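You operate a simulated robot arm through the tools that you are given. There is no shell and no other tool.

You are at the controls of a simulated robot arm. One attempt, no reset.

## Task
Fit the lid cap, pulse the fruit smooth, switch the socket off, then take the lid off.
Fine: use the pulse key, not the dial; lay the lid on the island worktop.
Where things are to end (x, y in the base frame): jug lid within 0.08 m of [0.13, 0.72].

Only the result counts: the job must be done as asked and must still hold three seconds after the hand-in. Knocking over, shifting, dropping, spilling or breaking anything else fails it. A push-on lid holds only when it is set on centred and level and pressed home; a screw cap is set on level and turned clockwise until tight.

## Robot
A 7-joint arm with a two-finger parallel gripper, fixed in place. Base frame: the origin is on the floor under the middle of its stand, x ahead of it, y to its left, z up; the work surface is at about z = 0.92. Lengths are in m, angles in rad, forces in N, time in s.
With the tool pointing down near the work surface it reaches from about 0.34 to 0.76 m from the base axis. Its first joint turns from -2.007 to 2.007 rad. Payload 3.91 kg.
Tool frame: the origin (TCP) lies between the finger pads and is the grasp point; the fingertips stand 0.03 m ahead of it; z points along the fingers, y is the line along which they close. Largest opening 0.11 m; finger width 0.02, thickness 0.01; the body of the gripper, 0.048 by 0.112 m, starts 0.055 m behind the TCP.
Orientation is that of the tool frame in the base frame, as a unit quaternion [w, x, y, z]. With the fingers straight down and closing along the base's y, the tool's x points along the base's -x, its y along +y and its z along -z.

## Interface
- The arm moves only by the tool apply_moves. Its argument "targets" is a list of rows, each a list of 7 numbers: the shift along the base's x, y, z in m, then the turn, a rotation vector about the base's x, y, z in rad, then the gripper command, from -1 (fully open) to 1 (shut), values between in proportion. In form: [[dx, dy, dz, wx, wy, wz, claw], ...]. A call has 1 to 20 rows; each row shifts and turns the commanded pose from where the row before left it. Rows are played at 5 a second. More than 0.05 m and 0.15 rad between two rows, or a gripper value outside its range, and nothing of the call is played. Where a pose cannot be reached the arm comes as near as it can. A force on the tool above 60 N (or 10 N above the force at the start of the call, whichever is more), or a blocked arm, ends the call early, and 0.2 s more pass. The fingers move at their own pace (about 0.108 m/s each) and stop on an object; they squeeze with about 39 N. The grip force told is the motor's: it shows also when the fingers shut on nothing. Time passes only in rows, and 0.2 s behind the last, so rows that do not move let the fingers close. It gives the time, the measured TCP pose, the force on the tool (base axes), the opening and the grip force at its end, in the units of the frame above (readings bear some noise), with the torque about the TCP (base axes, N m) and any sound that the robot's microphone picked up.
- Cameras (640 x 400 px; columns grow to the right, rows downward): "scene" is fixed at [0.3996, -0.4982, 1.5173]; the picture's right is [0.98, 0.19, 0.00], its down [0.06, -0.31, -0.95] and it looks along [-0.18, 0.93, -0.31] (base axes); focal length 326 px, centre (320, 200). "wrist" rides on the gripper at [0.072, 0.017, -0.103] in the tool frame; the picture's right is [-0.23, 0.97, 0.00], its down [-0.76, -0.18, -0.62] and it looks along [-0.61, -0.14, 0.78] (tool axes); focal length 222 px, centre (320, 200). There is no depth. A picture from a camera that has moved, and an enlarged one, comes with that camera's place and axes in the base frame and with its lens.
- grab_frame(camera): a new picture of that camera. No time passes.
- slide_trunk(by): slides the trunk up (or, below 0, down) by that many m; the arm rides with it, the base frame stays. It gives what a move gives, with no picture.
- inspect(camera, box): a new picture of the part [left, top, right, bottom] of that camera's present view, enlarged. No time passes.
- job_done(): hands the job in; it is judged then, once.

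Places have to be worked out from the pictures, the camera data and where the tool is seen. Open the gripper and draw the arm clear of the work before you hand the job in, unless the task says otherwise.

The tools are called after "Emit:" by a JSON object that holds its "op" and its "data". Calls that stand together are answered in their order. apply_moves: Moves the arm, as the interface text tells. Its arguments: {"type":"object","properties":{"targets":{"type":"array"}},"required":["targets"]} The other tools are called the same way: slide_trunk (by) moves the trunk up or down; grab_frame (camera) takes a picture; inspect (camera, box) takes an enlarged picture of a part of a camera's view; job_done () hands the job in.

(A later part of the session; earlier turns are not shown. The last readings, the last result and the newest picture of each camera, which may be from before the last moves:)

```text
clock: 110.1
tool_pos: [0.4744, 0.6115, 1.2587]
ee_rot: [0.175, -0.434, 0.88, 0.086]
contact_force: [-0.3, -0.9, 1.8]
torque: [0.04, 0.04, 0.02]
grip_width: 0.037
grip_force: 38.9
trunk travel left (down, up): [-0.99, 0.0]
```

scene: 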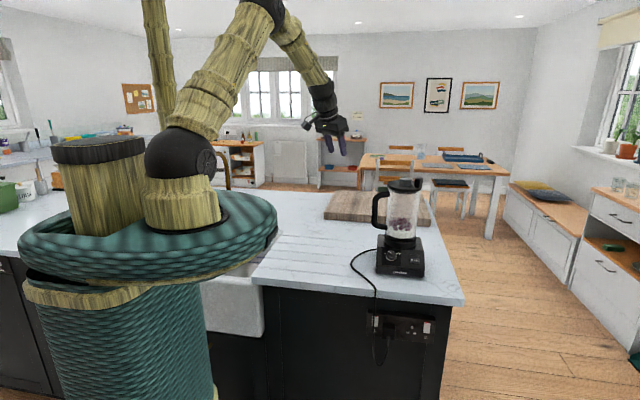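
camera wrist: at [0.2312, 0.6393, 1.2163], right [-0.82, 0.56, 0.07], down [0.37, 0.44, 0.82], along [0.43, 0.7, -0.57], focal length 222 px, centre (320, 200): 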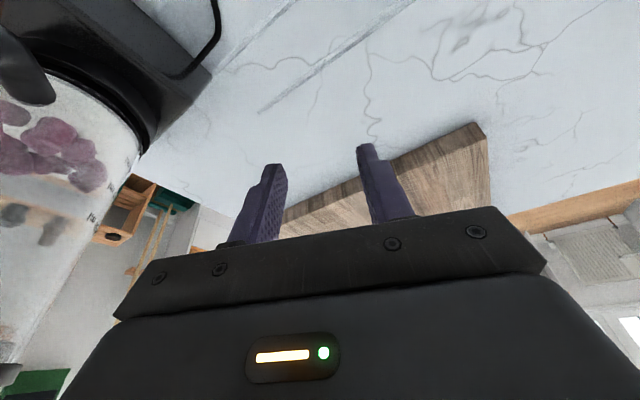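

Nearly force-free now. I'll open gently to 45 mm and check how the plug sits.

Emit:
{"op": "apply_moves", "data": {"targets": [[0, 0, 0, 0, 0, 0, 0.25], [0, 0, 0, 0, 0, 0, 0.2], [0, 0, 0, 0, 0, 0, 0.182]]}}

Emit:
{"op": "inspect", "data": {"camera": "scene", "box": [394, 174, 414, 190]}}

Emit:
{"op": "inspect", "data": {"camera": "wrist", "box": [240, 60, 400, 220]}}

```text
clock: 110.9
tool_pos: [0.475, 0.6136, 1.2593]
ee_rot: [0.176, -0.434, 0.879, 0.087]
contact_force: [-1.2, -0.6, 0.1]
torque: [-0.03, -0.04, 0.01]
grip_width: 0.0449
grip_force: 0.2
trunk travel left (down, up): [-0.99, 0.0]
```

```text
16.00 times, centred on (404, 182) of scene
camera zoom: at [0.3996, -0.4982, 1.5173], right [0.98, 0.19, 0.0], down [0.06, -0.31, -0.95], along [-0.18, 0.93, -0.31], focal length 5220 px, centre (-1024, 488)
```

zoom: 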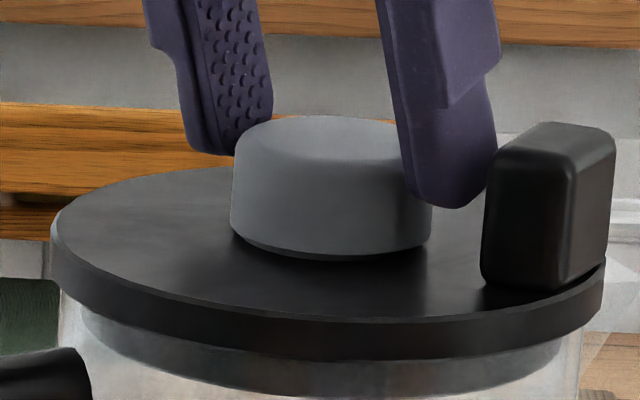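

```text
2.50 times, centred on (320, 140) of wrist
camera zoom: at [0.3966, 0.5394, 1.3273], right [-0.64, 0.76, 0.09], down [0.42, 0.26, 0.87], along [0.64, 0.6, -0.49], focal length 555 px, centre (320, 350)
```

zoom: 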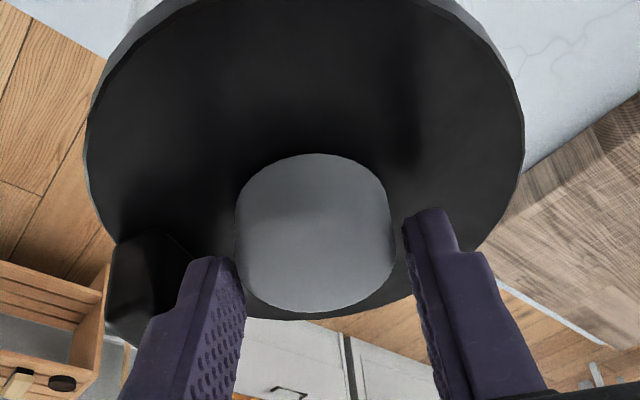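

The plug is now flat and centred within about 0.6 mm by both views. I'll rise, close the fingers, and press on its top centre.

Emit:
{"op": "apply_moves", "data": {"targets": [[0, 0, 0.012, 0, 0, 0, 0.182], [0, 0, 0.02, 0, 0, 0, 0.182], [0, 0, 0.015, 0, 0, 0, 0.182], [0, 0, 0, 0, 0, 0, 1], [0, 0, 0, 0, 0, 0, 1], [0, 0, 0, 0, 0, 0, 1]]}}

Emit:
{"op": "inspect", "data": {"camera": "wrist", "box": [240, 30, 400, 200]}}

Emit:
{"op": "inspect", "data": {"camera": "scene", "box": [394, 174, 414, 190]}}

```text
clock: 112.3
tool_pos: [0.4749, 0.6129, 1.3063]
ee_rot: [0.175, -0.434, 0.879, 0.087]
contact_force: [0.2, 0.5, -0.5]
torque: [0.01, 0.03, -0.02]
grip_width: 0.0
grip_force: 37.3
trunk travel left (down, up): [-0.99, 0.0]
```

```text
2.35 times, centred on (320, 115) of wrist
camera zoom: at [0.3963, 0.5395, 1.3749], right [-0.64, 0.76, 0.09], down [0.42, 0.26, 0.87], along [0.64, 0.6, -0.49], focal length 523 px, centre (320, 400)
```

zoom: 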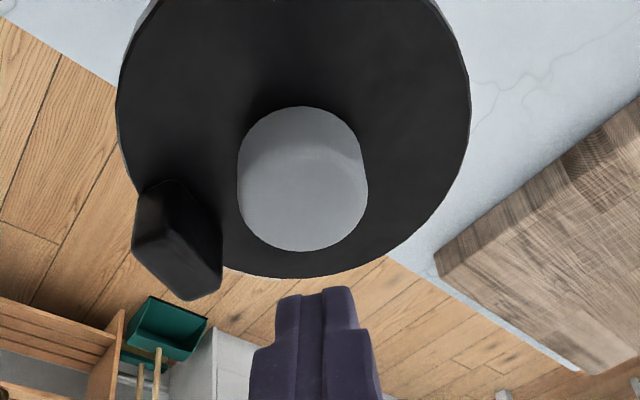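

```text
16.00 times, centred on (404, 182) of scene
camera zoom: at [0.3996, -0.4982, 1.5173], right [0.98, 0.19, 0.0], down [0.06, -0.31, -0.95], along [-0.18, 0.93, -0.31], focal length 5220 px, centre (-1024, 488)
```

zoom: 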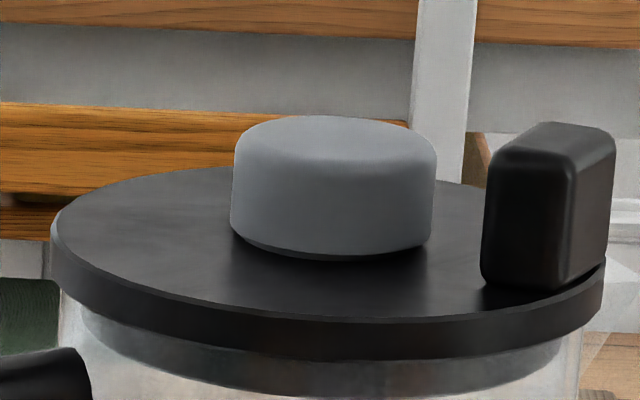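

The plug sits level and centred. I'll move the closed tips over its centre and press down in steps.

Emit:
{"op": "apply_moves", "data": {"targets": [[0.002, 0.0017, -0.015, 0, 0, 0, 1], [0, 0, -0.018, 0, 0, 0, 1], [0, 0, -0.003, 0, 0, 0, 1], [0, 0, -0.002, 0, 0, 0, 1], [0, 0, 0, 0, 0, 0, 1]]}}

```text
clock: 113.5
tool_pos: [0.4763, 0.6151, 1.27]
ee_rot: [0.177, -0.433, 0.88, 0.087]
contact_force: [0.9, 2.0, 9.6]
torque: [0.07, -0.03, 0.03]
grip_width: 0.0
grip_force: 37.9
trunk travel left (down, up): [-0.99, 0.0]
```

Emit:
{"op": "apply_moves", "data": {"targets": [[0.0004, 0.0006, -0.002, 0, 0, 0, 1], [0.0004, 0.0006, -0.002, 0, 0, 0, 1], [0, 0, 0, 0, 0, 0, 1]]}}

Emit:
{"op": "inspect", "data": {"camera": "scene", "box": [394, 174, 414, 190]}}

```text
clock: 114.3
tool_pos: [0.4759, 0.6141, 1.2705]
ee_rot: [0.179, -0.433, 0.879, 0.089]
contact_force: [-0.1, 0.9, 29.9]
torque: [0.09, -0.04, 0.01]
grip_width: 0.0
grip_force: 37.6
trunk travel left (down, up): [-0.99, 0.0]
```

```text
16.00 times, centred on (404, 182) of scene
camera zoom: at [0.3996, -0.4982, 1.5173], right [0.98, 0.19, 0.0], down [0.06, -0.31, -0.95], along [-0.18, 0.93, -0.31], focal length 5220 px, centre (-1024, 488)
```

zoom: 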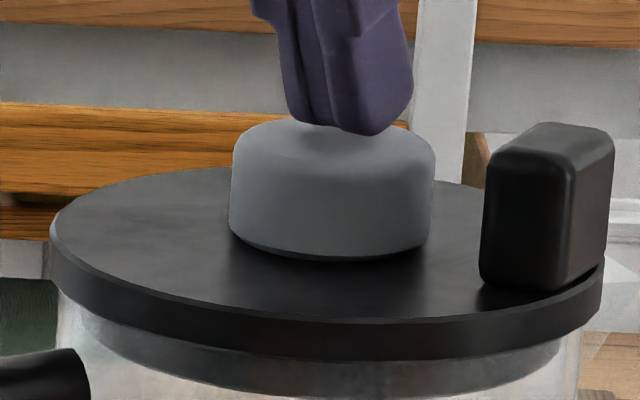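

30 N purely vertical with no click. I'll go on to around 48 N in small steps.

Emit:
{"op": "apply_moves", "data": {"targets": [[0.0003, 0.0004, -0.0015, 0, 0, 0, 1], [0.0003, 0.0004, -0.0015, 0, 0, 0, 1], [0, 0, 0, 0, 0, 0, 1]]}}

Emit:
{"op": "inspect", "data": {"camera": "scene", "box": [394, 174, 414, 190]}}

```text
clock: 115.1
tool_pos: [0.477, 0.6135, 1.2703]
ee_rot: [0.181, -0.432, 0.879, 0.088]
contact_force: [-2.1, -2.4, 38.1]
torque: [-0.03, 0.02, 0.02]
grip_width: 0.0
grip_force: 37.9
trunk travel left (down, up): [-0.99, 0.0]
```

```text
16.00 times, centred on (404, 182) of scene
camera zoom: at [0.3996, -0.4982, 1.5173], right [0.98, 0.19, 0.0], down [0.06, -0.31, -0.95], along [-0.18, 0.93, -0.31], focal length 5220 px, centre (-1024, 488)
```

zoom: 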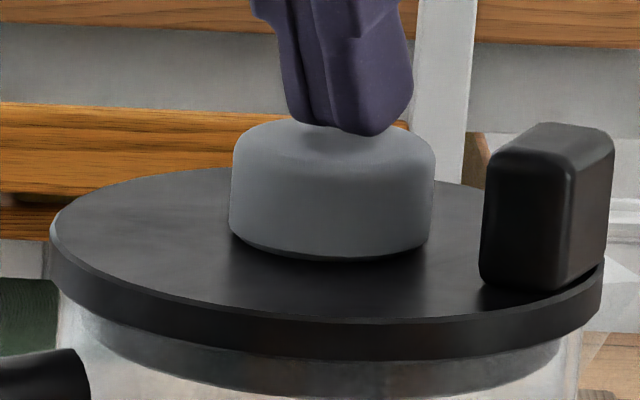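

The plug is at a hard stop under 38 N, so it's simply seated, and the jug is upright again. I'll retreat and try the pulse key once more.

Emit:
{"op": "apply_moves", "data": {"targets": [[0, 0, 0.02, 0, 0, 0, 1], [0, -0.01, 0.04, 0, 0, 0, 1], [0.005, -0.04, 0.005, 0, 0, 0.131, 1], [0.005, -0.04, 0.005, 0, 0, 0.131, 1], [0.005, -0.04, 0.005, 0, 0, 0.131, 1], [0.005, -0.04, 0.005, 0, 0, 0.131, 1], [0.005, -0.04, 0.005, 0, 0, 0.131, 1], [0, 0, -0.045, 0.12, 0, 0, 1], [0, 0, -0.045, 0.12, 0, 0, 1], [0, 0, -0.045, 0.12, 0, 0, 1], [0, 0, -0.045, 0.12, 0, 0, 1], [0.01, 0.02, -0.04, 0, 0, 0, 1], [0.008, 0.022, -0.035, 0, 0, 0, 1], [0, 0, 0, 0, 0, 0, 1]]}}

Emit:
{"op": "grab_frame", "data": {"camera": "wrist"}}

Emit:
{"op": "inspect", "data": {"camera": "scene", "box": [365, 160, 465, 290]}}

```text
clock: 118.1
tool_pos: [0.5197, 0.448, 1.0903]
ee_rot: [-0.299, 0.641, -0.64, -0.3]
contact_force: [-0.5, 0.5, 0.1]
torque: [0.04, 0.02, -0.04]
grip_width: 0.0001
grip_force: 37.9
trunk travel left (down, up): [-0.99, 0.0]
```

```text
taken
camera wrist: at [0.5031, 0.323, 1.1017], right [-0.97, 0.15, 0.17], down [0.18, 0.01, 0.98], along [0.14, 0.99, -0.04], focal length 222 px, centre (320, 200)
```

wrist: 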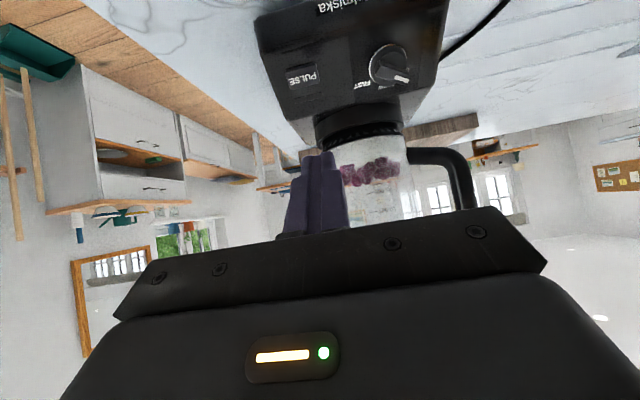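

```text
3.08 times, centred on (415, 225) of scene
camera zoom: at [0.3996, -0.4982, 1.5173], right [0.98, 0.19, 0.0], down [0.06, -0.31, -0.95], along [-0.18, 0.93, -0.31], focal length 1004 px, centre (28, 123)
```

zoom: 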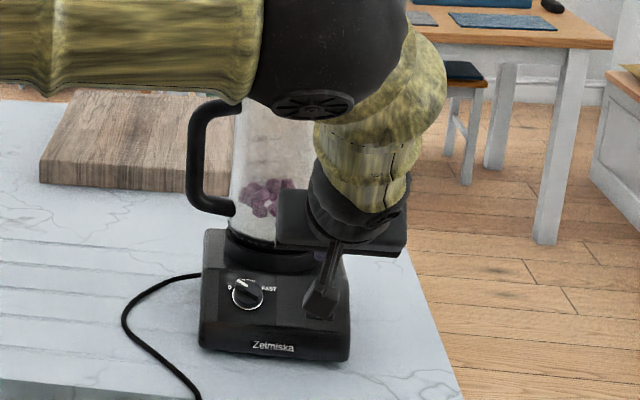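

I'll line up on the key axis and approach.

Emit:
{"op": "apply_moves", "data": {"targets": [[0.0042, 0.011, -0.032, 0, 0, 0, 1], [0.0042, 0.0105, -0.0314, 0, 0, 0, 1], [0, 0.0153, -0.0129, 0, 0, 0, 1], [0, 0.0115, -0.0096, 0, 0, 0, 1], [0, 0, 0, 0, 0, 0, 1]]}}

Emit:
{"op": "inspect", "data": {"camera": "wrist", "box": [265, 80, 385, 190]}}

```text
clock: 119.3
tool_pos: [0.5291, 0.497, 1.0054]
ee_rot: [0.3, -0.64, 0.641, 0.3]
contact_force: [0.6, -0.3, 0.0]
torque: [-0.03, 0.02, 0.0]
grip_width: 0.0
grip_force: 38.0
trunk travel left (down, up): [-0.99, 0.0]
```

```text
3.64 times, centred on (325, 135) of wrist
camera zoom: at [0.5119, 0.3712, 1.0169], right [-0.97, 0.15, 0.17], down [0.18, 0.01, 0.98], along [0.14, 0.99, -0.04], focal length 808 px, centre (302, 436)
```

zoom: 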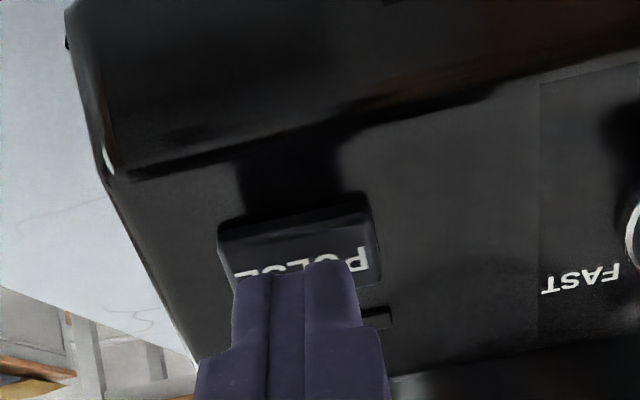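

Aligned with the key. I'll press in steps and hold for about 1.5 s, listening.

Emit:
{"op": "apply_moves", "data": {"targets": [[0, 0.0023, -0.003, 0, 0, 0, 1], [0, 0.0023, -0.0025, 0, 0, 0, 1], [0, 0.0023, -0.0019, 0, 0, 0, 1], [0, 0.0015, -0.0013, 0, 0, 0, 1], [0, 0, 0, 0, 0, 0, 1]]}}

```text
clock: 120.5
tool_pos: [0.5301, 0.5044, 0.9986]
ee_rot: [-0.3, 0.641, -0.64, -0.299]
contact_force: [-0.1, -7.0, 4.0]
torque: [-0.14, 0.01, 0.03]
grip_width: 0.0001
grip_force: 37.8
trunk travel left (down, up): [-0.99, 0.0]
heard: click
```

Emit:
{"op": "apply_moves", "data": {"targets": [[0, 0.001, -0.0008, 0, 0, 0, 1], [0, 0, 0, 0, 0, 0, 1], [0, 0, 0, 0, 0, 0, 1], [0, 0, 0, 0, 0, 0, 1], [0, 0, 0, 0, 0, 0, 1], [0, 0, 0, 0, 0, 0, 1]]}}

Emit:
{"op": "inspect", "data": {"camera": "wrist", "box": [265, 80, 385, 190]}}

Emit:
{"op": "inspect", "data": {"camera": "scene", "box": [365, 160, 465, 290]}}

```text
clock: 121.9
tool_pos: [0.5295, 0.5043, 0.9991]
ee_rot: [0.301, -0.64, 0.64, 0.3]
contact_force: [-0.1, -9.5, 5.1]
torque: [-0.14, 0.0, -0.03]
grip_width: 0.0
grip_force: 37.0
trunk travel left (down, up): [-0.99, 0.0]
```

```text
3.64 times, centred on (325, 135) of wrist
camera zoom: at [0.5125, 0.3798, 1.0086], right [-0.97, 0.15, 0.17], down [0.18, 0.01, 0.98], along [0.14, 0.99, -0.03], focal length 808 px, centre (302, 436)
```

zoom: 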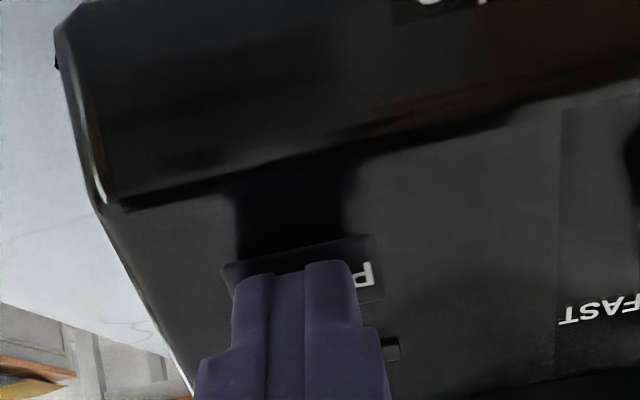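

```text
3.08 times, centred on (415, 225) of scene
camera zoom: at [0.3996, -0.4982, 1.5173], right [0.98, 0.19, 0.0], down [0.06, -0.31, -0.95], along [-0.18, 0.93, -0.31], focal length 1004 px, centre (28, 123)
```

zoom: 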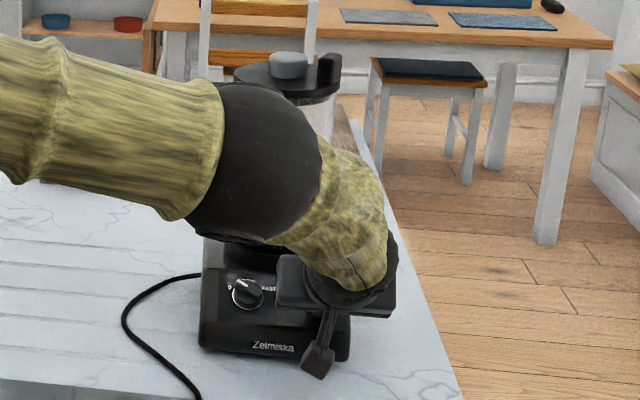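

The key is fully pressed with a click but there's no motor. I'll release it and check the socket and plug from the side, in case the supply is actually off or the plug isn't home.

Emit:
{"op": "apply_moves", "data": {"targets": [[0, -0.0077, 0.0064, 0, 0, 0, 1], [0, -0.02, 0.0168, 0, 0, 0, 1], [0, -0.04, 0.02, 0, 0, 0, 1], [-0.01, -0.045, 0, 0, 0, 0, 1], [-0.02, -0.045, 0, 0, 0, 0, 1], [-0.03, -0.035, 0, 0, 0, 0, 1], [-0.03, -0.03, 0, 0, 0, 0, 1], [0, 0, 0, 0, 0, 0, 1]]}}

Emit:
{"op": "inspect", "data": {"camera": "scene", "box": [365, 165, 435, 285]}}

```text
clock: 123.7
tool_pos: [0.4389, 0.2849, 1.0388]
ee_rot: [-0.299, 0.641, -0.64, -0.3]
contact_force: [0.8, 0.8, -0.1]
torque: [-0.01, -0.02, 0.01]
grip_width: 0.0
grip_force: 37.7
trunk travel left (down, up): [-0.99, 0.0]
```

```text
3.33 times, centred on (400, 225) of scene
camera zoom: at [0.3996, -0.4982, 1.5173], right [0.98, 0.19, 0.0], down [0.06, -0.31, -0.95], along [-0.18, 0.93, -0.31], focal length 1088 px, centre (53, 117)
```

zoom: 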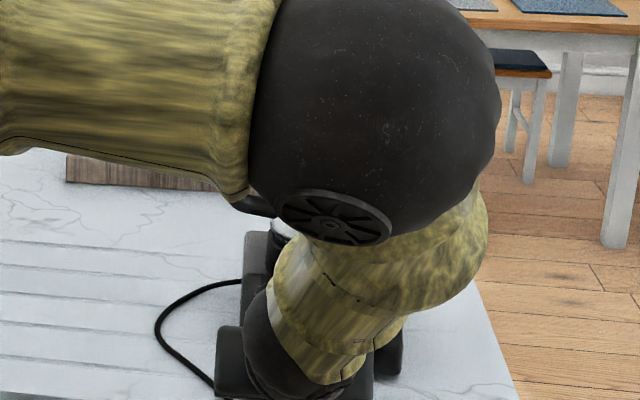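

I'll bring the camera to the left of the socket to see the side of rocker 1 and the plug.

Emit:
{"op": "apply_moves", "data": {"targets": [[-0.04, 0, 0, 0, 0, 0, 1], [-0.04, 0, 0, 0, 0, 0, 1], [-0.04, 0, 0, 0, 0, 0, 1], [0, 0, 0, 0, 0, 0, 1]]}}

Emit:
{"op": "slide_trunk", "data": {"by": -0.19}}

Emit:
{"op": "inspect", "data": {"camera": "scene", "box": [365, 165, 435, 285]}}

```text
clock: 124.7
tool_pos: [0.3191, 0.2835, 1.0398]
ee_rot: [0.3, -0.64, 0.641, 0.299]
contact_force: [-1.0, 1.0, -0.1]
torque: [0.0, -0.01, 0.01]
grip_width: 0.0
grip_force: 36.9
trunk travel left (down, up): [-0.99, 0.0]
```

```text
clock: 126.8
tool_pos: [0.319, 0.2851, 0.8499]
ee_rot: [-0.299, 0.641, -0.641, -0.299]
contact_force: [0.2, 0.3, -0.4]
torque: [0.02, 0.03, 0.02]
grip_width: 0.0001
grip_force: 37.9
trunk travel left (down, up): [-0.8, 0.19]
```

```text
3.33 times, centred on (400, 225) of scene
camera zoom: at [0.3996, -0.4982, 1.5173], right [0.98, 0.19, 0.0], down [0.06, -0.31, -0.95], along [-0.18, 0.93, -0.31], focal length 1088 px, centre (53, 117)
```

zoom: 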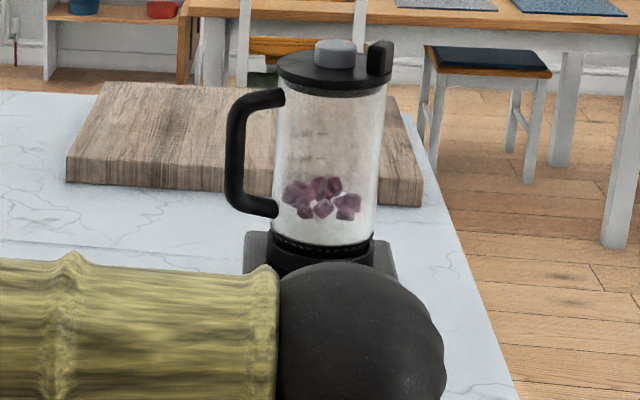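

The cubes are unchanged. Now I'll move in toward the socket for the side view.

Emit:
{"op": "apply_moves", "data": {"targets": [[0, 0.04, 0, 0, 0, 0, 1], [0, 0.035, 0, 0, 0, 0, 1], [0, 0, 0, 0, 0, 0, 1]]}}

Emit:
{"op": "grab_frame", "data": {"camera": "wrist"}}

Emit:
{"op": "inspect", "data": {"camera": "wrist", "box": [150, 90, 290, 210]}}

```text
clock: 127.6
tool_pos: [0.3194, 0.3599, 0.8507]
ee_rot: [-0.299, 0.641, -0.64, -0.3]
contact_force: [-1.1, 0.7, 0.0]
torque: [0.03, 0.02, 0.0]
grip_width: 0.0001
grip_force: 37.7
trunk travel left (down, up): [-0.8, 0.19]
```

```text
taken
camera wrist: at [0.3023, 0.2347, 0.8609], right [-0.97, 0.15, 0.17], down [0.18, 0.01, 0.98], along [0.14, 0.99, -0.04], focal length 222 px, centre (320, 200)
```

wrist: 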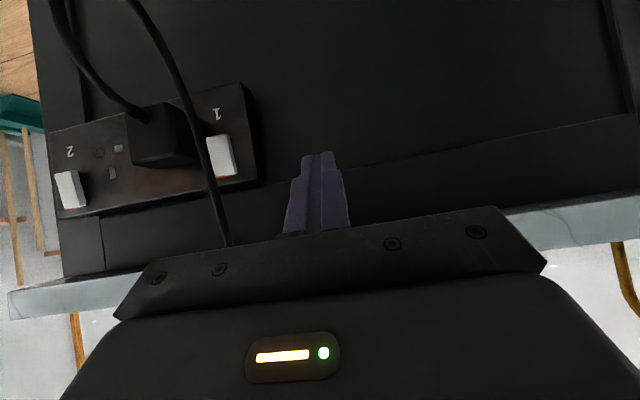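

```text
3.33 times, centred on (220, 150) of wrist
camera zoom: at [0.3023, 0.2347, 0.8609], right [-0.97, 0.15, 0.17], down [0.18, 0.01, 0.98], along [0.14, 0.99, -0.04], focal length 740 px, centre (653, 367)
```

zoom: 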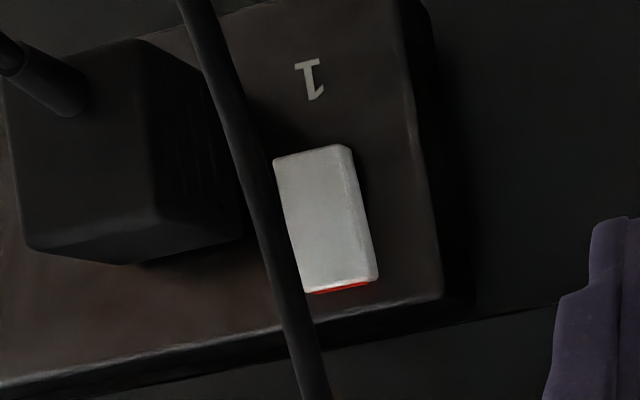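

Now I'll zoom tight on rocker 1's side and on the plug.

Emit:
{"op": "inspect", "data": {"camera": "wrist", "box": [195, 125, 250, 190]}}

Emit:
{"op": "inspect", "data": {"camera": "wrist", "box": [40, 130, 110, 220]}}

Emit:
{"op": "inspect", "data": {"camera": "wrist", "box": [110, 90, 210, 180]}}

```text
6.15 times, centred on (222, 158) of wrist
camera zoom: at [0.3023, 0.2347, 0.8609], right [-0.97, 0.15, 0.17], down [0.18, 0.01, 0.98], along [0.14, 0.99, -0.04], focal length 1367 px, centre (920, 462)
```

zoom: 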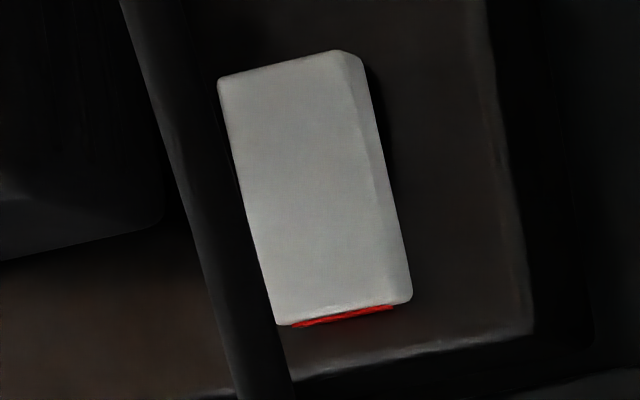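

```text
4.44 times, centred on (75, 175) of wrist
camera zoom: at [0.3023, 0.2347, 0.8609], right [-0.97, 0.15, 0.17], down [0.18, 0.01, 0.98], along [0.14, 0.99, -0.04], focal length 987 px, centre (1409, 311)
```

zoom: 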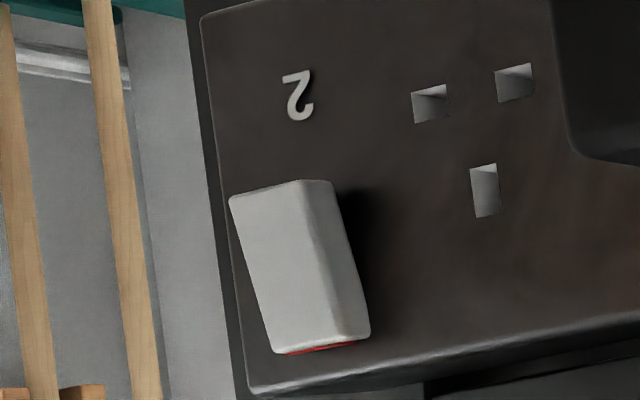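

```text
4.44 times, centred on (160, 135) of wrist
camera zoom: at [0.3023, 0.2347, 0.8609], right [-0.97, 0.15, 0.17], down [0.18, 0.01, 0.98], along [0.14, 0.99, -0.04], focal length 987 px, centre (1031, 489)
```

zoom: 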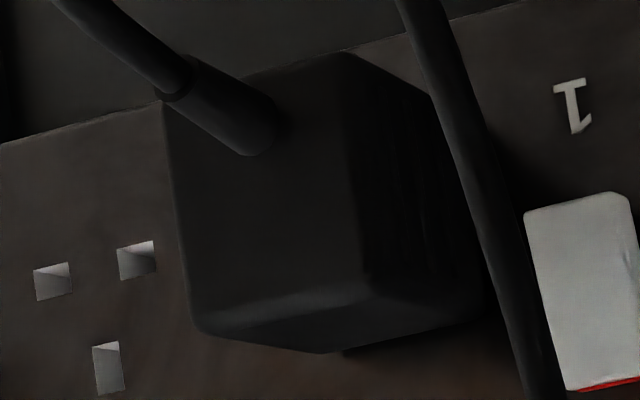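

Measuring the scene crops again, the plug's underside is actually about 1.5–1.8 mm above the lid plane, so it's stuck just short of home and probably needs a firmer push than the 38 N I've given. I'll go back and press harder, staying below the 60 N limit.

Emit:
{"op": "apply_moves", "data": {"targets": [[0, -0.04, 0, 0, 0, 0, 1], [0, -0.035, 0, 0, 0, 0, 1], [0, 0, 0, 0, 0, 0, 1]]}}

Emit:
{"op": "slide_trunk", "data": {"by": 0.19}}

```text
clock: 128.4
tool_pos: [0.3196, 0.285, 0.8513]
ee_rot: [0.299, -0.641, 0.641, 0.3]
contact_force: [-0.4, -0.3, 0.2]
torque: [-0.03, 0.01, 0.0]
grip_width: 0.0
grip_force: 37.6
trunk travel left (down, up): [-0.8, 0.19]
```

```text
clock: 130.5
tool_pos: [0.3196, 0.284, 1.0405]
ee_rot: [0.3, -0.64, 0.641, 0.299]
contact_force: [1.4, 1.2, -0.1]
torque: [-0.03, 0.01, 0.01]
grip_width: 0.0
grip_force: 38.4
trunk travel left (down, up): [-0.99, 0.0]
```

Emit:
{"op": "apply_moves", "data": {"targets": [[0, 0, 0.045, -0.12, 0, 0, 1], [0, 0, 0.045, -0.12, 0, 0, 1], [0, 0, 0.045, -0.12, 0, 0, 1], [0, 0, 0.045, -0.12, 0, 0, 1], [0.005, 0.03, 0.025, 0, 0, -0.131, 1], [0.005, 0.03, 0.025, 0, 0, -0.131, 1], [0.005, 0.03, 0.025, 0, 0, -0.131, 1], [0.005, 0.03, 0.025, 0, 0, -0.131, 1], [0.005, 0.03, 0.025, 0, 0, -0.131, 1], [0.03, 0.038, 0, 0, 0, 0, 1], [0.03, 0.038, 0, 0, 0, 0, 1], [0.03, 0.038, -0.005, 0, 0, 0, 1], [0.03, 0.037, -0.01, 0, 0, 0, 1], [0, 0, 0, 0, 0, 0, 1]]}}

Emit:
{"op": "inspect", "data": {"camera": "wrist", "box": [240, 30, 400, 200]}}

Emit:
{"op": "inspect", "data": {"camera": "scene", "box": [394, 174, 414, 190]}}

```text
clock: 133.5
tool_pos: [0.463, 0.5852, 1.3322]
ee_rot: [0.176, -0.433, 0.88, 0.087]
contact_force: [0.1, 0.5, 0.2]
torque: [-0.01, -0.03, 0.0]
grip_width: 0.0002
grip_force: 38.0
trunk travel left (down, up): [-0.99, 0.0]
```

```text
2.35 times, centred on (320, 115) of wrist
camera zoom: at [0.3844, 0.5111, 1.3996], right [-0.64, 0.76, 0.09], down [0.42, 0.26, 0.87], along [0.64, 0.6, -0.49], focal length 523 px, centre (320, 400)
```

zoom: 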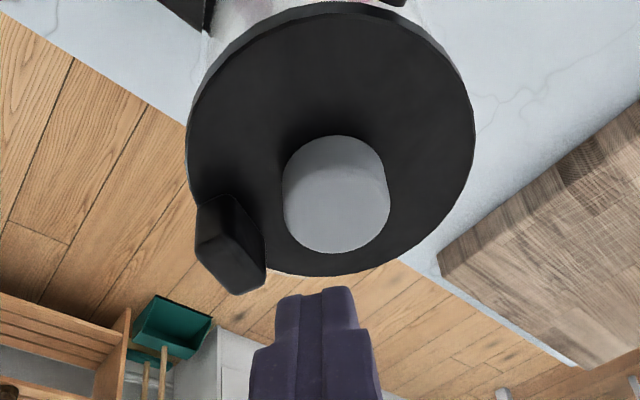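

```text
16.00 times, centred on (404, 182) of scene
camera zoom: at [0.3996, -0.4982, 1.5173], right [0.98, 0.19, 0.0], down [0.06, -0.31, -0.95], along [-0.18, 0.93, -0.31], focal length 5220 px, centre (-1024, 488)
```

zoom: 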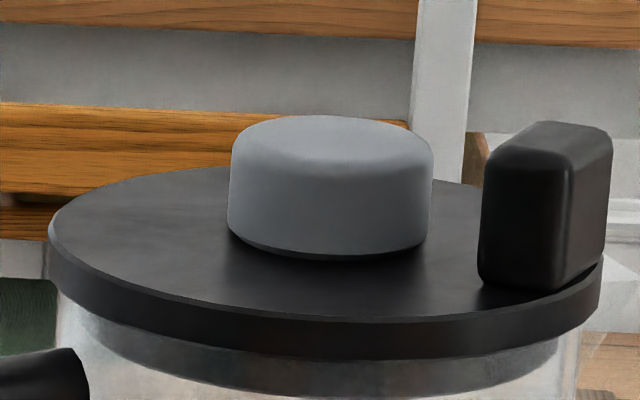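

The plug is still centred, about 0.3 mm off. I'll move above its centre and press harder in steps.

Emit:
{"op": "apply_moves", "data": {"targets": [[0.007, 0.015, -0.015, 0, 0, 0, 1], [0.0065, 0.014, -0.015, 0, 0, 0, 1], [0, 0, -0.025, 0, 0, 0, 1], [0, 0, -0.004, 0, 0, 0, 1], [0, 0, -0.002, 0, 0, 0, 1], [0, 0, 0, 0, 0, 0, 1]]}}

Emit:
{"op": "inspect", "data": {"camera": "scene", "box": [394, 174, 414, 190]}}

```text
clock: 134.9
tool_pos: [0.477, 0.6154, 1.2711]
ee_rot: [0.178, -0.433, 0.879, 0.088]
contact_force: [0.0, 0.5, 7.4]
torque: [0.07, -0.01, 0.01]
grip_width: 0.0
grip_force: 37.7
trunk travel left (down, up): [-0.99, 0.0]
```

```text
16.00 times, centred on (404, 182) of scene
camera zoom: at [0.3996, -0.4982, 1.5173], right [0.98, 0.19, 0.0], down [0.06, -0.31, -0.95], along [-0.18, 0.93, -0.31], focal length 5220 px, centre (-1024, 488)
```

zoom: 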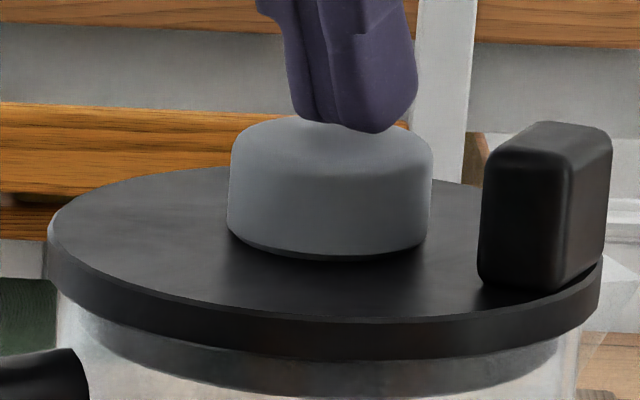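

Emit:
{"op": "apply_moves", "data": {"targets": [[0.0003, 0.0004, -0.002, 0, 0, 0, 1], [0.0003, 0.0004, -0.002, 0, 0, 0, 1], [0.0003, 0.0004, -0.002, 0, 0, 0, 1], [0, 0, 0, 0, 0, 0, 1]]}}

```text
clock: 135.9
tool_pos: [0.4776, 0.6153, 1.2697]
ee_rot: [0.18, -0.432, 0.879, 0.089]
contact_force: [-0.6, 0.9, 32.4]
torque: [0.12, -0.06, -0.01]
grip_width: 0.0
grip_force: 37.4
trunk travel left (down, up): [-0.99, 0.0]
```

Emit:
{"op": "apply_moves", "data": {"targets": [[0.0002, 0.0002, -0.0015, 0, 0, 0, 1], [0.0002, 0.0002, -0.0015, 0, 0, 0, 1], [0, 0, 0, 0, 0, 0, 1]]}}

```text
clock: 136.7
tool_pos: [0.4783, 0.6146, 1.2697]
ee_rot: [0.182, -0.432, 0.879, 0.089]
contact_force: [-0.9, -0.6, 40.2]
torque: [0.06, -0.02, 0.02]
grip_width: 0.0
grip_force: 38.1
trunk travel left (down, up): [-0.99, 0.0]
```

Emit:
{"op": "apply_moves", "data": {"targets": [[0.0001, 0.0002, -0.0015, 0, 0, 0, 1], [0.0001, 0.0002, -0.0015, 0, 0, 0, 1], [0, 0, 0, 0, 0, 0, 1]]}}

Emit:
{"op": "inspect", "data": {"camera": "scene", "box": [394, 174, 414, 190]}}

```text
clock: 137.5
tool_pos: [0.4775, 0.6148, 1.2699]
ee_rot: [0.184, -0.432, 0.878, 0.092]
contact_force: [-1.3, -2.0, 46.5]
torque: [0.04, -0.02, 0.02]
grip_width: 0.0002
grip_force: 37.2
trunk travel left (down, up): [-0.99, 0.0]
```

```text
16.00 times, centred on (404, 182) of scene
camera zoom: at [0.3996, -0.4982, 1.5173], right [0.98, 0.19, 0.0], down [0.06, -0.31, -0.95], along [-0.18, 0.93, -0.31], focal length 5220 px, centre (-1024, 488)
```

zoom: 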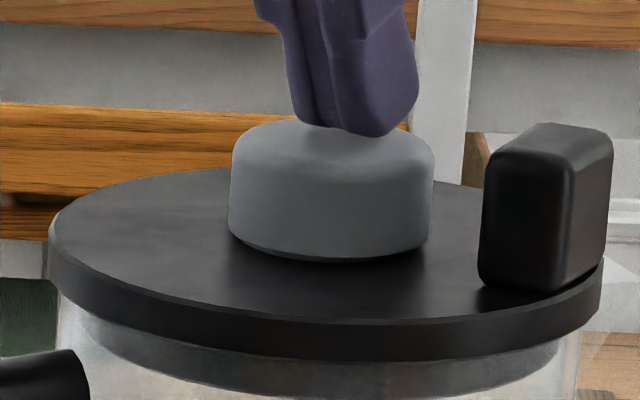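

Emit:
{"op": "apply_moves", "data": {"targets": [[0.0001, 0.0003, -0.0015, 0, 0, 0, 1], [0.0001, 0.0003, -0.0015, 0, 0, 0, 1], [0, 0, 0, 0, 0, 0, 1]]}}

```text
clock: 138.3
tool_pos: [0.4783, 0.6156, 1.27]
ee_rot: [0.186, -0.432, 0.878, 0.093]
contact_force: [-2.2, -3.9, 55.3]
torque: [0.03, -0.05, -0.03]
grip_width: 0.0001
grip_force: 37.4
trunk travel left (down, up): [-0.99, 0.0]
```

55 N with no change, so the plug is fully seated; the thin dark line is its own seal ring. I'll back off. The remaining suspect is the supply, since both rockers look alike and the unused one would normally be off. I'll go and operate rocker 1 to find out which state it's in.

Emit:
{"op": "apply_moves", "data": {"targets": [[-0.0005, -0.0008, 0.006, 0, 0, 0, 1], [0, 0, 0.012, 0, 0, 0, 1], [0, -0.01, 0.04, 0, 0, 0, 1], [0, -0.04, 0.005, 0, 0, 0.131, 1], [0, -0.04, 0.005, 0, 0, 0.131, 1], [0, -0.04, 0.005, 0, 0, 0.131, 1], [0, -0.04, 0.005, 0, 0, 0.131, 1], [0, -0.04, 0.005, 0, 0, 0.131, 1], [0, -0.04, -0.02, 0.12, 0, 0, 1], [0, -0.04, -0.02, 0.12, 0, 0, 1], [0, -0.02, -0.03, 0.12, 0, 0, 1], [0, -0.02, -0.03, 0.12, 0, 0, 1], [0, 0, 0, 0, 0, 0, 1]]}}

Emit:
{"op": "inspect", "data": {"camera": "scene", "box": [370, 165, 440, 285]}}

```text
clock: 141.1
tool_pos: [0.478, 0.2876, 1.2371]
ee_rot: [-0.3, 0.641, -0.64, -0.298]
contact_force: [-0.5, 0.6, 0.7]
torque: [0.01, 0.02, -0.05]
grip_width: 0.0
grip_force: 37.7
trunk travel left (down, up): [-0.99, 0.0]
```

```text
3.33 times, centred on (405, 225) of scene
camera zoom: at [0.3996, -0.4982, 1.5173], right [0.98, 0.19, 0.0], down [0.06, -0.31, -0.95], along [-0.18, 0.93, -0.31], focal length 1088 px, centre (37, 117)
```

zoom: 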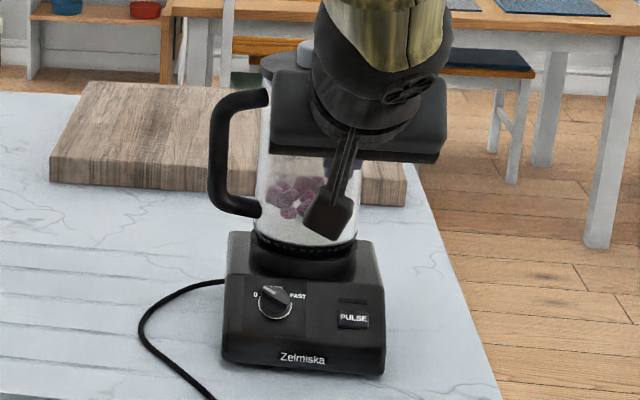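

Re-triangulating rocker corners from two wrist views, the bottom ends stand about 3–5 mm further out than the tops on both sockets. That means the tops are pressed in, i.e. both are OFF, which explains the dead motor. I'll switch socket 1 on with one open finger, passing to the right of the hanging cable. First I'll go down in front of it.

Emit:
{"op": "apply_moves", "data": {"targets": [[-0.03, 0.004, 0, 0, 0, 0, 0.1], [-0.03, 0.004, 0, 0, 0, 0, 0.1], [-0.0325, 0.004, 0, 0, 0, 0, 0.1], [0, 0, 0, 0, 0, 0, 0.1]]}}

Emit:
{"op": "slide_trunk", "data": {"by": -0.39}}

Emit:
{"op": "grab_frame", "data": {"camera": "wrist"}}

```text
clock: 142.1
tool_pos: [0.3855, 0.2981, 1.2386]
ee_rot: [-0.299, 0.641, -0.64, -0.3]
contact_force: [-0.9, 0.6, -0.4]
torque: [-0.02, 0.04, 0.01]
grip_width: 0.0492
grip_force: 0.1
trunk travel left (down, up): [-0.99, 0.0]
```

```text
clock: 145.8
tool_pos: [0.3862, 0.2986, 0.8479]
ee_rot: [0.3, -0.64, 0.641, 0.299]
contact_force: [0.6, -0.6, -1.0]
torque: [0.0, -0.01, 0.02]
grip_width: 0.0496
grip_force: 0.0
trunk travel left (down, up): [-0.6, 0.39]
```

```text
taken
camera wrist: at [0.3691, 0.173, 0.8589], right [-0.97, 0.15, 0.17], down [0.18, 0.01, 0.98], along [0.14, 0.99, -0.04], focal length 222 px, centre (320, 200)
```

wrist: 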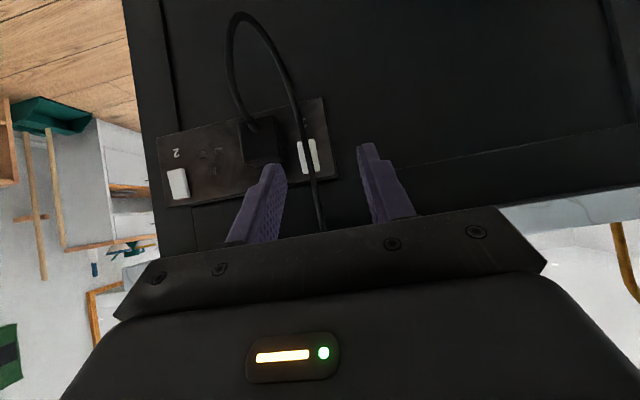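

The cable passes between the open fingers as planned. I'll zoom once more on rocker 1 from here.

Emit:
{"op": "inspect", "data": {"camera": "wrist", "box": [280, 125, 340, 185]}}

Emit:
{"op": "inspect", "data": {"camera": "wrist", "box": [150, 90, 340, 210]}}

```text
6.67 times, centred on (310, 155) of wrist
camera zoom: at [0.3691, 0.173, 0.8589], right [-0.97, 0.15, 0.17], down [0.18, 0.01, 0.98], along [0.14, 0.99, -0.04], focal length 1481 px, centre (387, 500)
```

zoom: 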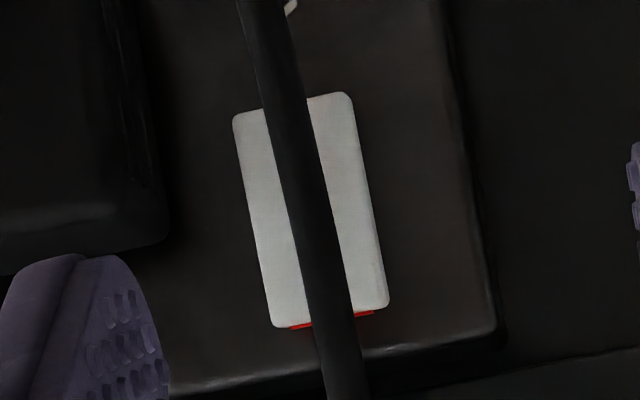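

```text
3.33 times, centred on (245, 150) of wrist
camera zoom: at [0.3691, 0.173, 0.8589], right [-0.97, 0.15, 0.17], down [0.18, 0.01, 0.98], along [0.14, 0.99, -0.04], focal length 740 px, centre (570, 367)
```

zoom: 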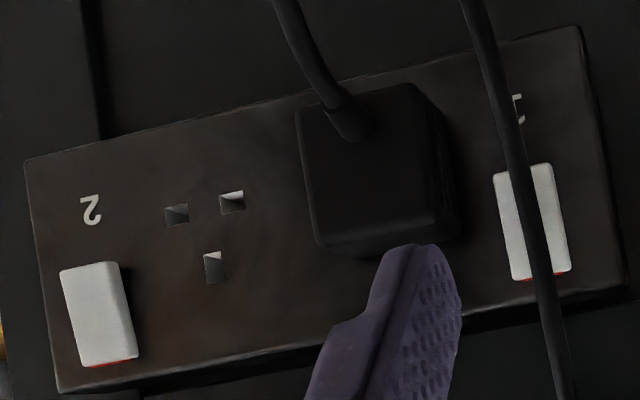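

The third view confirms it: rocker 1's bottom is 4 mm prouder than its top, so it's OFF. I'll go to press height for the bottom half (contact z ≈ 0.789) and approach.

Emit:
{"op": "apply_moves", "data": {"targets": [[0, 0, -0.025, 0, 0, 0, 0.1], [0, 0, -0.0225, 0, 0, 0, 0.1], [0, 0.04, 0, 0, 0, 0, 0.1], [0, 0.033, 0, 0, 0, 0, 0.1], [0, 0, 0, 0, 0, 0, 0.1]]}}

Emit:
{"op": "grab_frame", "data": {"camera": "wrist"}}

Emit:
{"op": "inspect", "data": {"camera": "scene", "box": [350, 290, 430, 350]}}

```text
clock: 147.0
tool_pos: [0.3874, 0.3698, 0.8003]
ee_rot: [0.299, -0.64, 0.642, 0.299]
contact_force: [-0.5, -0.2, 0.8]
torque: [0.01, -0.03, -0.01]
grip_width: 0.0496
grip_force: 0.0
trunk travel left (down, up): [-0.6, 0.39]
```

```text
taken
camera wrist: at [0.3689, 0.2458, 0.8112], right [-0.97, 0.15, 0.17], down [0.18, 0.01, 0.98], along [0.14, 0.99, -0.04], focal length 222 px, centre (320, 200)
```

wrist: 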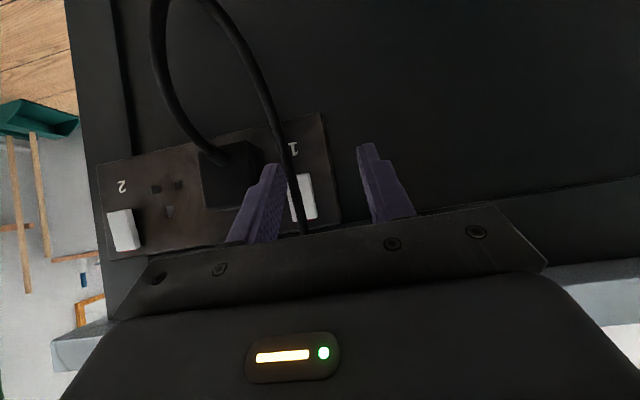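

```text
6.67 times, centred on (390, 320) of scene
camera zoom: at [0.3996, -0.4982, 1.5173], right [0.98, 0.19, 0.0], down [0.06, -0.31, -0.95], along [-0.18, 0.93, -0.31], focal length 2175 px, centre (-147, -600)
```

zoom: 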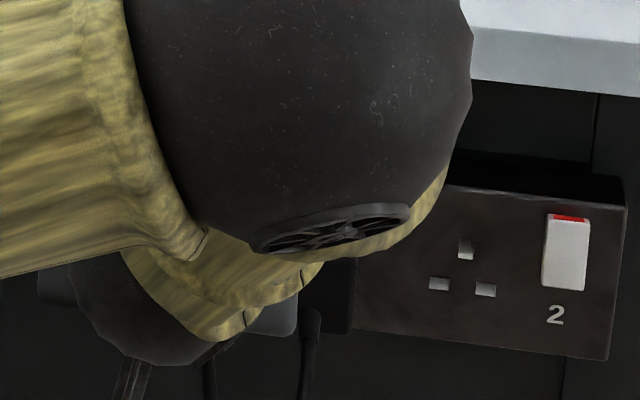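

Emit:
{"op": "inspect", "data": {"camera": "wrist", "box": [230, 120, 340, 240]}}

```text
3.33 times, centred on (285, 180) of wrist
camera zoom: at [0.3689, 0.2458, 0.8112], right [-0.97, 0.15, 0.17], down [0.18, 0.01, 0.98], along [0.14, 0.99, -0.04], focal length 740 px, centre (437, 267)
```

zoom: 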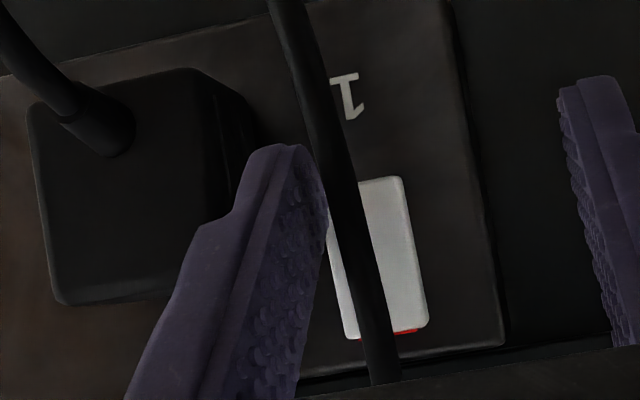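

The finger is between the cable and the plug, lined up with the lower half of the rocker. I'll nudge 1 mm away from the cable and push in slowly toward +y.

Emit:
{"op": "apply_moves", "data": {"targets": [[0.001, 0.005, 0, 0, 0, 0, 0.1], [0, 0.004, 0, 0, 0, 0, 0.1], [0, 0.003, 0, 0, 0, 0, 0.1], [0, 0.002, 0, 0, 0, 0, 0.1], [0, 0, 0, 0, 0, 0, 0.1]]}}

```text
clock: 148.2
tool_pos: [0.3867, 0.3833, 0.8005]
ee_rot: [0.3, -0.639, 0.642, 0.299]
contact_force: [-0.4, -6.1, 0.9]
torque: [-0.06, -0.02, -0.16]
grip_width: 0.0495
grip_force: 0.2
trunk travel left (down, up): [-0.6, 0.39]
```

Contact exactly where predicted, at 6 N. I'll push on in 1.5 mm steps for the click.

Emit:
{"op": "apply_moves", "data": {"targets": [[0, 0.0015, 0, 0, 0, 0, 0.1], [0, 0.0015, 0, 0, 0, 0, 0.1], [0, 0, 0, 0, 0, 0, 0.1]]}}

```text
clock: 149.0
tool_pos: [0.3875, 0.384, 0.8006]
ee_rot: [0.298, -0.64, 0.642, 0.299]
contact_force: [0.3, -37.4, 2.7]
torque: [-0.33, -0.59, -1.04]
grip_width: 0.0495
grip_force: 0.1
trunk travel left (down, up): [-0.6, 0.39]
```

37 N with no travel: something solid. I'll back off 3 mm and look at what the finger is touching.

Emit:
{"op": "apply_moves", "data": {"targets": [[0, -0.004, 0, 0, 0, 0, 0.1], [0, 0, 0, 0, 0, 0, 0.1]]}}

Emit:
{"op": "inspect", "data": {"camera": "wrist", "box": [220, 130, 340, 240]}}

Emit:
{"op": "inspect", "data": {"camera": "wrist", "box": [255, 150, 325, 220]}}

```text
clock: 149.6
tool_pos: [0.3872, 0.3846, 0.8006]
ee_rot: [0.299, -0.64, 0.641, 0.3]
contact_force: [1.4, -12.3, -5.1]
torque: [-0.34, 0.32, -0.38]
grip_width: 0.0502
grip_force: 0.2
trunk travel left (down, up): [-0.6, 0.39]
```

```text
3.64 times, centred on (280, 185) of wrist
camera zoom: at [0.3702, 0.259, 0.8114], right [-0.97, 0.14, 0.18], down [0.18, 0.01, 0.98], along [0.14, 0.99, -0.03], focal length 808 px, centre (466, 254)
```

zoom: 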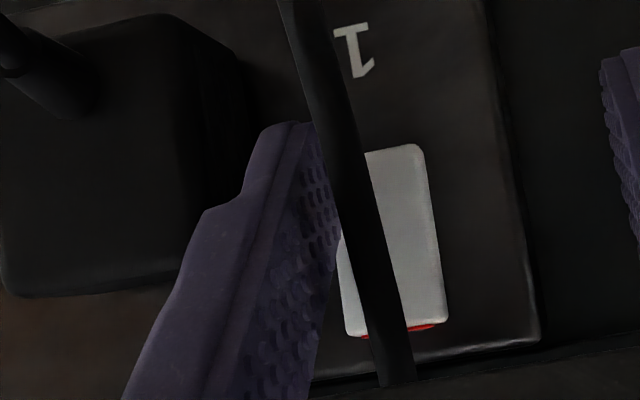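

```text
5.71 times, centred on (290, 185) of wrist
camera zoom: at [0.3702, 0.259, 0.8114], right [-0.97, 0.14, 0.18], down [0.18, 0.01, 0.98], along [0.14, 0.99, -0.03], focal length 1269 px, centre (491, 286)
```

zoom: 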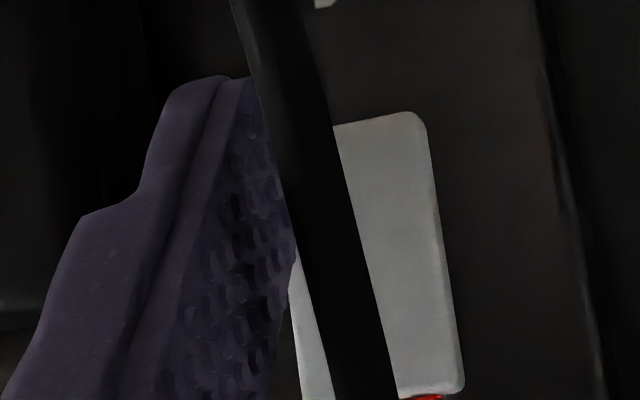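

The rocker's lower end is solid, as if already at its stop. I'll measure its tilt by touch: back off, raise 24 mm, and find where the upper end makes contact.

Emit:
{"op": "apply_moves", "data": {"targets": [[0, -0.012, 0, 0, 0, 0, 0.1], [0, 0, 0.024, 0, 0, 0, 0.1], [0, 0.005, 0, 0, 0, 0, 0.1], [0, 0, 0, 0, 0, 0, 0.1]]}}

Emit:
{"op": "inspect", "data": {"camera": "wrist", "box": [220, 130, 340, 240]}}

```text
clock: 150.6
tool_pos: [0.3873, 0.3781, 0.8239]
ee_rot: [-0.3, 0.64, -0.64, -0.3]
contact_force: [-0.3, 0.6, 0.1]
torque: [-0.01, 0.03, -0.01]
grip_width: 0.0496
grip_force: 0.0
trunk travel left (down, up): [-0.6, 0.39]
```

```text
3.64 times, centred on (280, 185) of wrist
camera zoom: at [0.3704, 0.2527, 0.8353], right [-0.97, 0.15, 0.17], down [0.18, 0.01, 0.98], along [0.14, 0.99, -0.04], focal length 808 px, centre (466, 254)
```

zoom: 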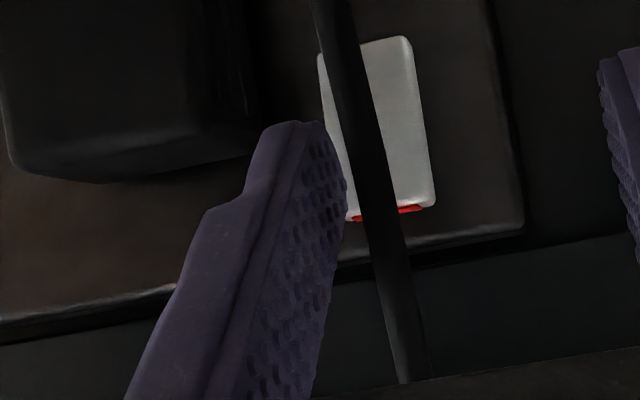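

The finger overlaps the upper end by ~5 mm. I'll advance slowly to find the contact.

Emit:
{"op": "apply_moves", "data": {"targets": [[0, 0.003, 0, 0, 0, 0, 0.1], [0, 0.002, 0, 0, 0, 0, 0.1], [0, 0, 0, 0, 0, 0, 0.1]]}}

```text
clock: 151.4
tool_pos: [0.3883, 0.3825, 0.8233]
ee_rot: [0.3, -0.64, 0.641, 0.299]
contact_force: [0.7, -1.7, 0.6]
torque: [0.04, -0.04, -0.03]
grip_width: 0.0495
grip_force: 0.0
trunk travel left (down, up): [-0.6, 0.39]
```

Emit:
{"op": "apply_moves", "data": {"targets": [[0, 0.0015, 0, 0, 0, 0, 0.1], [0, 0, 0, 0, 0, 0, 0.1]]}}

```text
clock: 152.0
tool_pos: [0.3879, 0.3838, 0.8241]
ee_rot: [0.3, -0.64, 0.641, 0.299]
contact_force: [-0.3, -0.6, 0.6]
torque: [-0.01, 0.01, -0.02]
grip_width: 0.0493
grip_force: 0.0
trunk travel left (down, up): [-0.6, 0.39]
```

Emit:
{"op": "apply_moves", "data": {"targets": [[0, 0.0015, 0, 0, 0, 0, 0.1], [0, 0, 0, 0, 0, 0, 0.1]]}}

```text
clock: 152.6
tool_pos: [0.3873, 0.3837, 0.8252]
ee_rot: [0.298, -0.64, 0.641, 0.3]
contact_force: [0.2, -7.0, 1.1]
torque: [-0.06, 0.08, -0.15]
grip_width: 0.0493
grip_force: 0.1
trunk travel left (down, up): [-0.6, 0.39]
```

Upper and lower ends make contact at nearly the same depth. I'll push the upper end a little further to see if it moves.

Emit:
{"op": "apply_moves", "data": {"targets": [[0, 0.0015, 0, 0, 0, 0, 0.1], [0, 0.001, 0, 0, 0, 0, 0.1], [0, 0, 0, 0, 0, 0, 0.1]]}}

Emit:
{"op": "inspect", "data": {"camera": "wrist", "box": [220, 130, 340, 240]}}

```text
clock: 153.4
tool_pos: [0.3883, 0.3853, 0.8247]
ee_rot: [0.298, -0.64, 0.641, 0.3]
contact_force: [-1.5, -25.1, -2.8]
torque: [-0.4, -0.22, -0.56]
grip_width: 0.049
grip_force: 0.1
trunk travel left (down, up): [-0.6, 0.39]
```

```text
3.64 times, centred on (280, 185) of wrist
camera zoom: at [0.3702, 0.2595, 0.8355], right [-0.97, 0.15, 0.18], down [0.18, 0.01, 0.98], along [0.14, 0.99, -0.04], focal length 808 px, centre (466, 254)
```

zoom: 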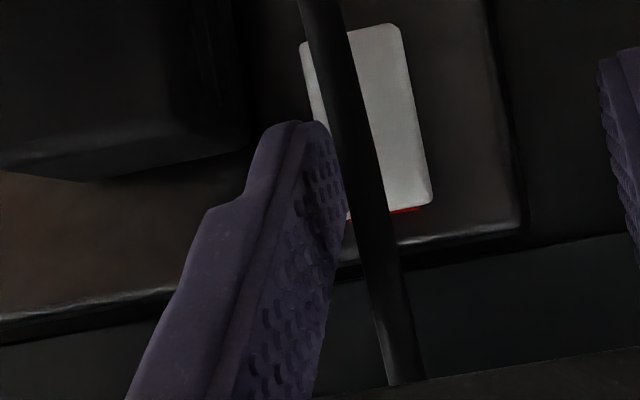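

The red edge has become thinner, so the top is moving in. I'll push slightly more for the click... but first I'll decide which state this leaves: if the top going in clicks, the rocker was on before. One more small push.

Emit:
{"op": "apply_moves", "data": {"targets": [[0, 0.001, 0, 0, 0, 0, 0.1], [0, 0.001, 0, 0, 0, 0, 0.1], [0, 0, 0, 0, 0, 0, 0.1]]}}

Emit:
{"op": "inspect", "data": {"camera": "wrist", "box": [220, 130, 340, 240]}}

```text
clock: 154.2
tool_pos: [0.388, 0.3846, 0.8236]
ee_rot: [0.299, -0.639, 0.642, 0.299]
contact_force: [-2.6, -45.8, 1.5]
torque: [-0.47, 0.41, -1.19]
grip_width: 0.0489
grip_force: 0.0
trunk travel left (down, up): [-0.6, 0.39]
```

```text
3.64 times, centred on (280, 185) of wrist
camera zoom: at [0.3702, 0.2597, 0.8355], right [-0.97, 0.15, 0.18], down [0.18, 0.01, 0.98], along [0.14, 0.99, -0.04], focal length 808 px, centre (466, 254)
```

zoom: 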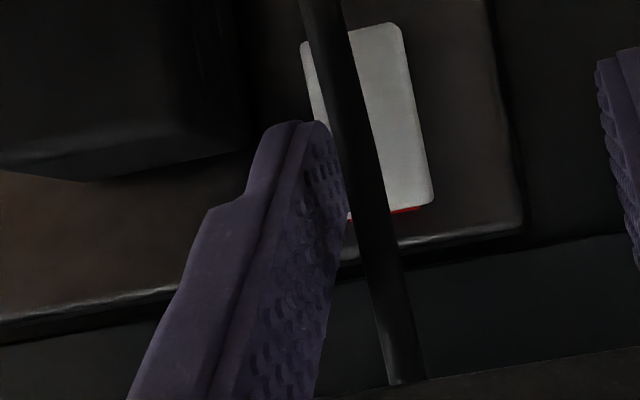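

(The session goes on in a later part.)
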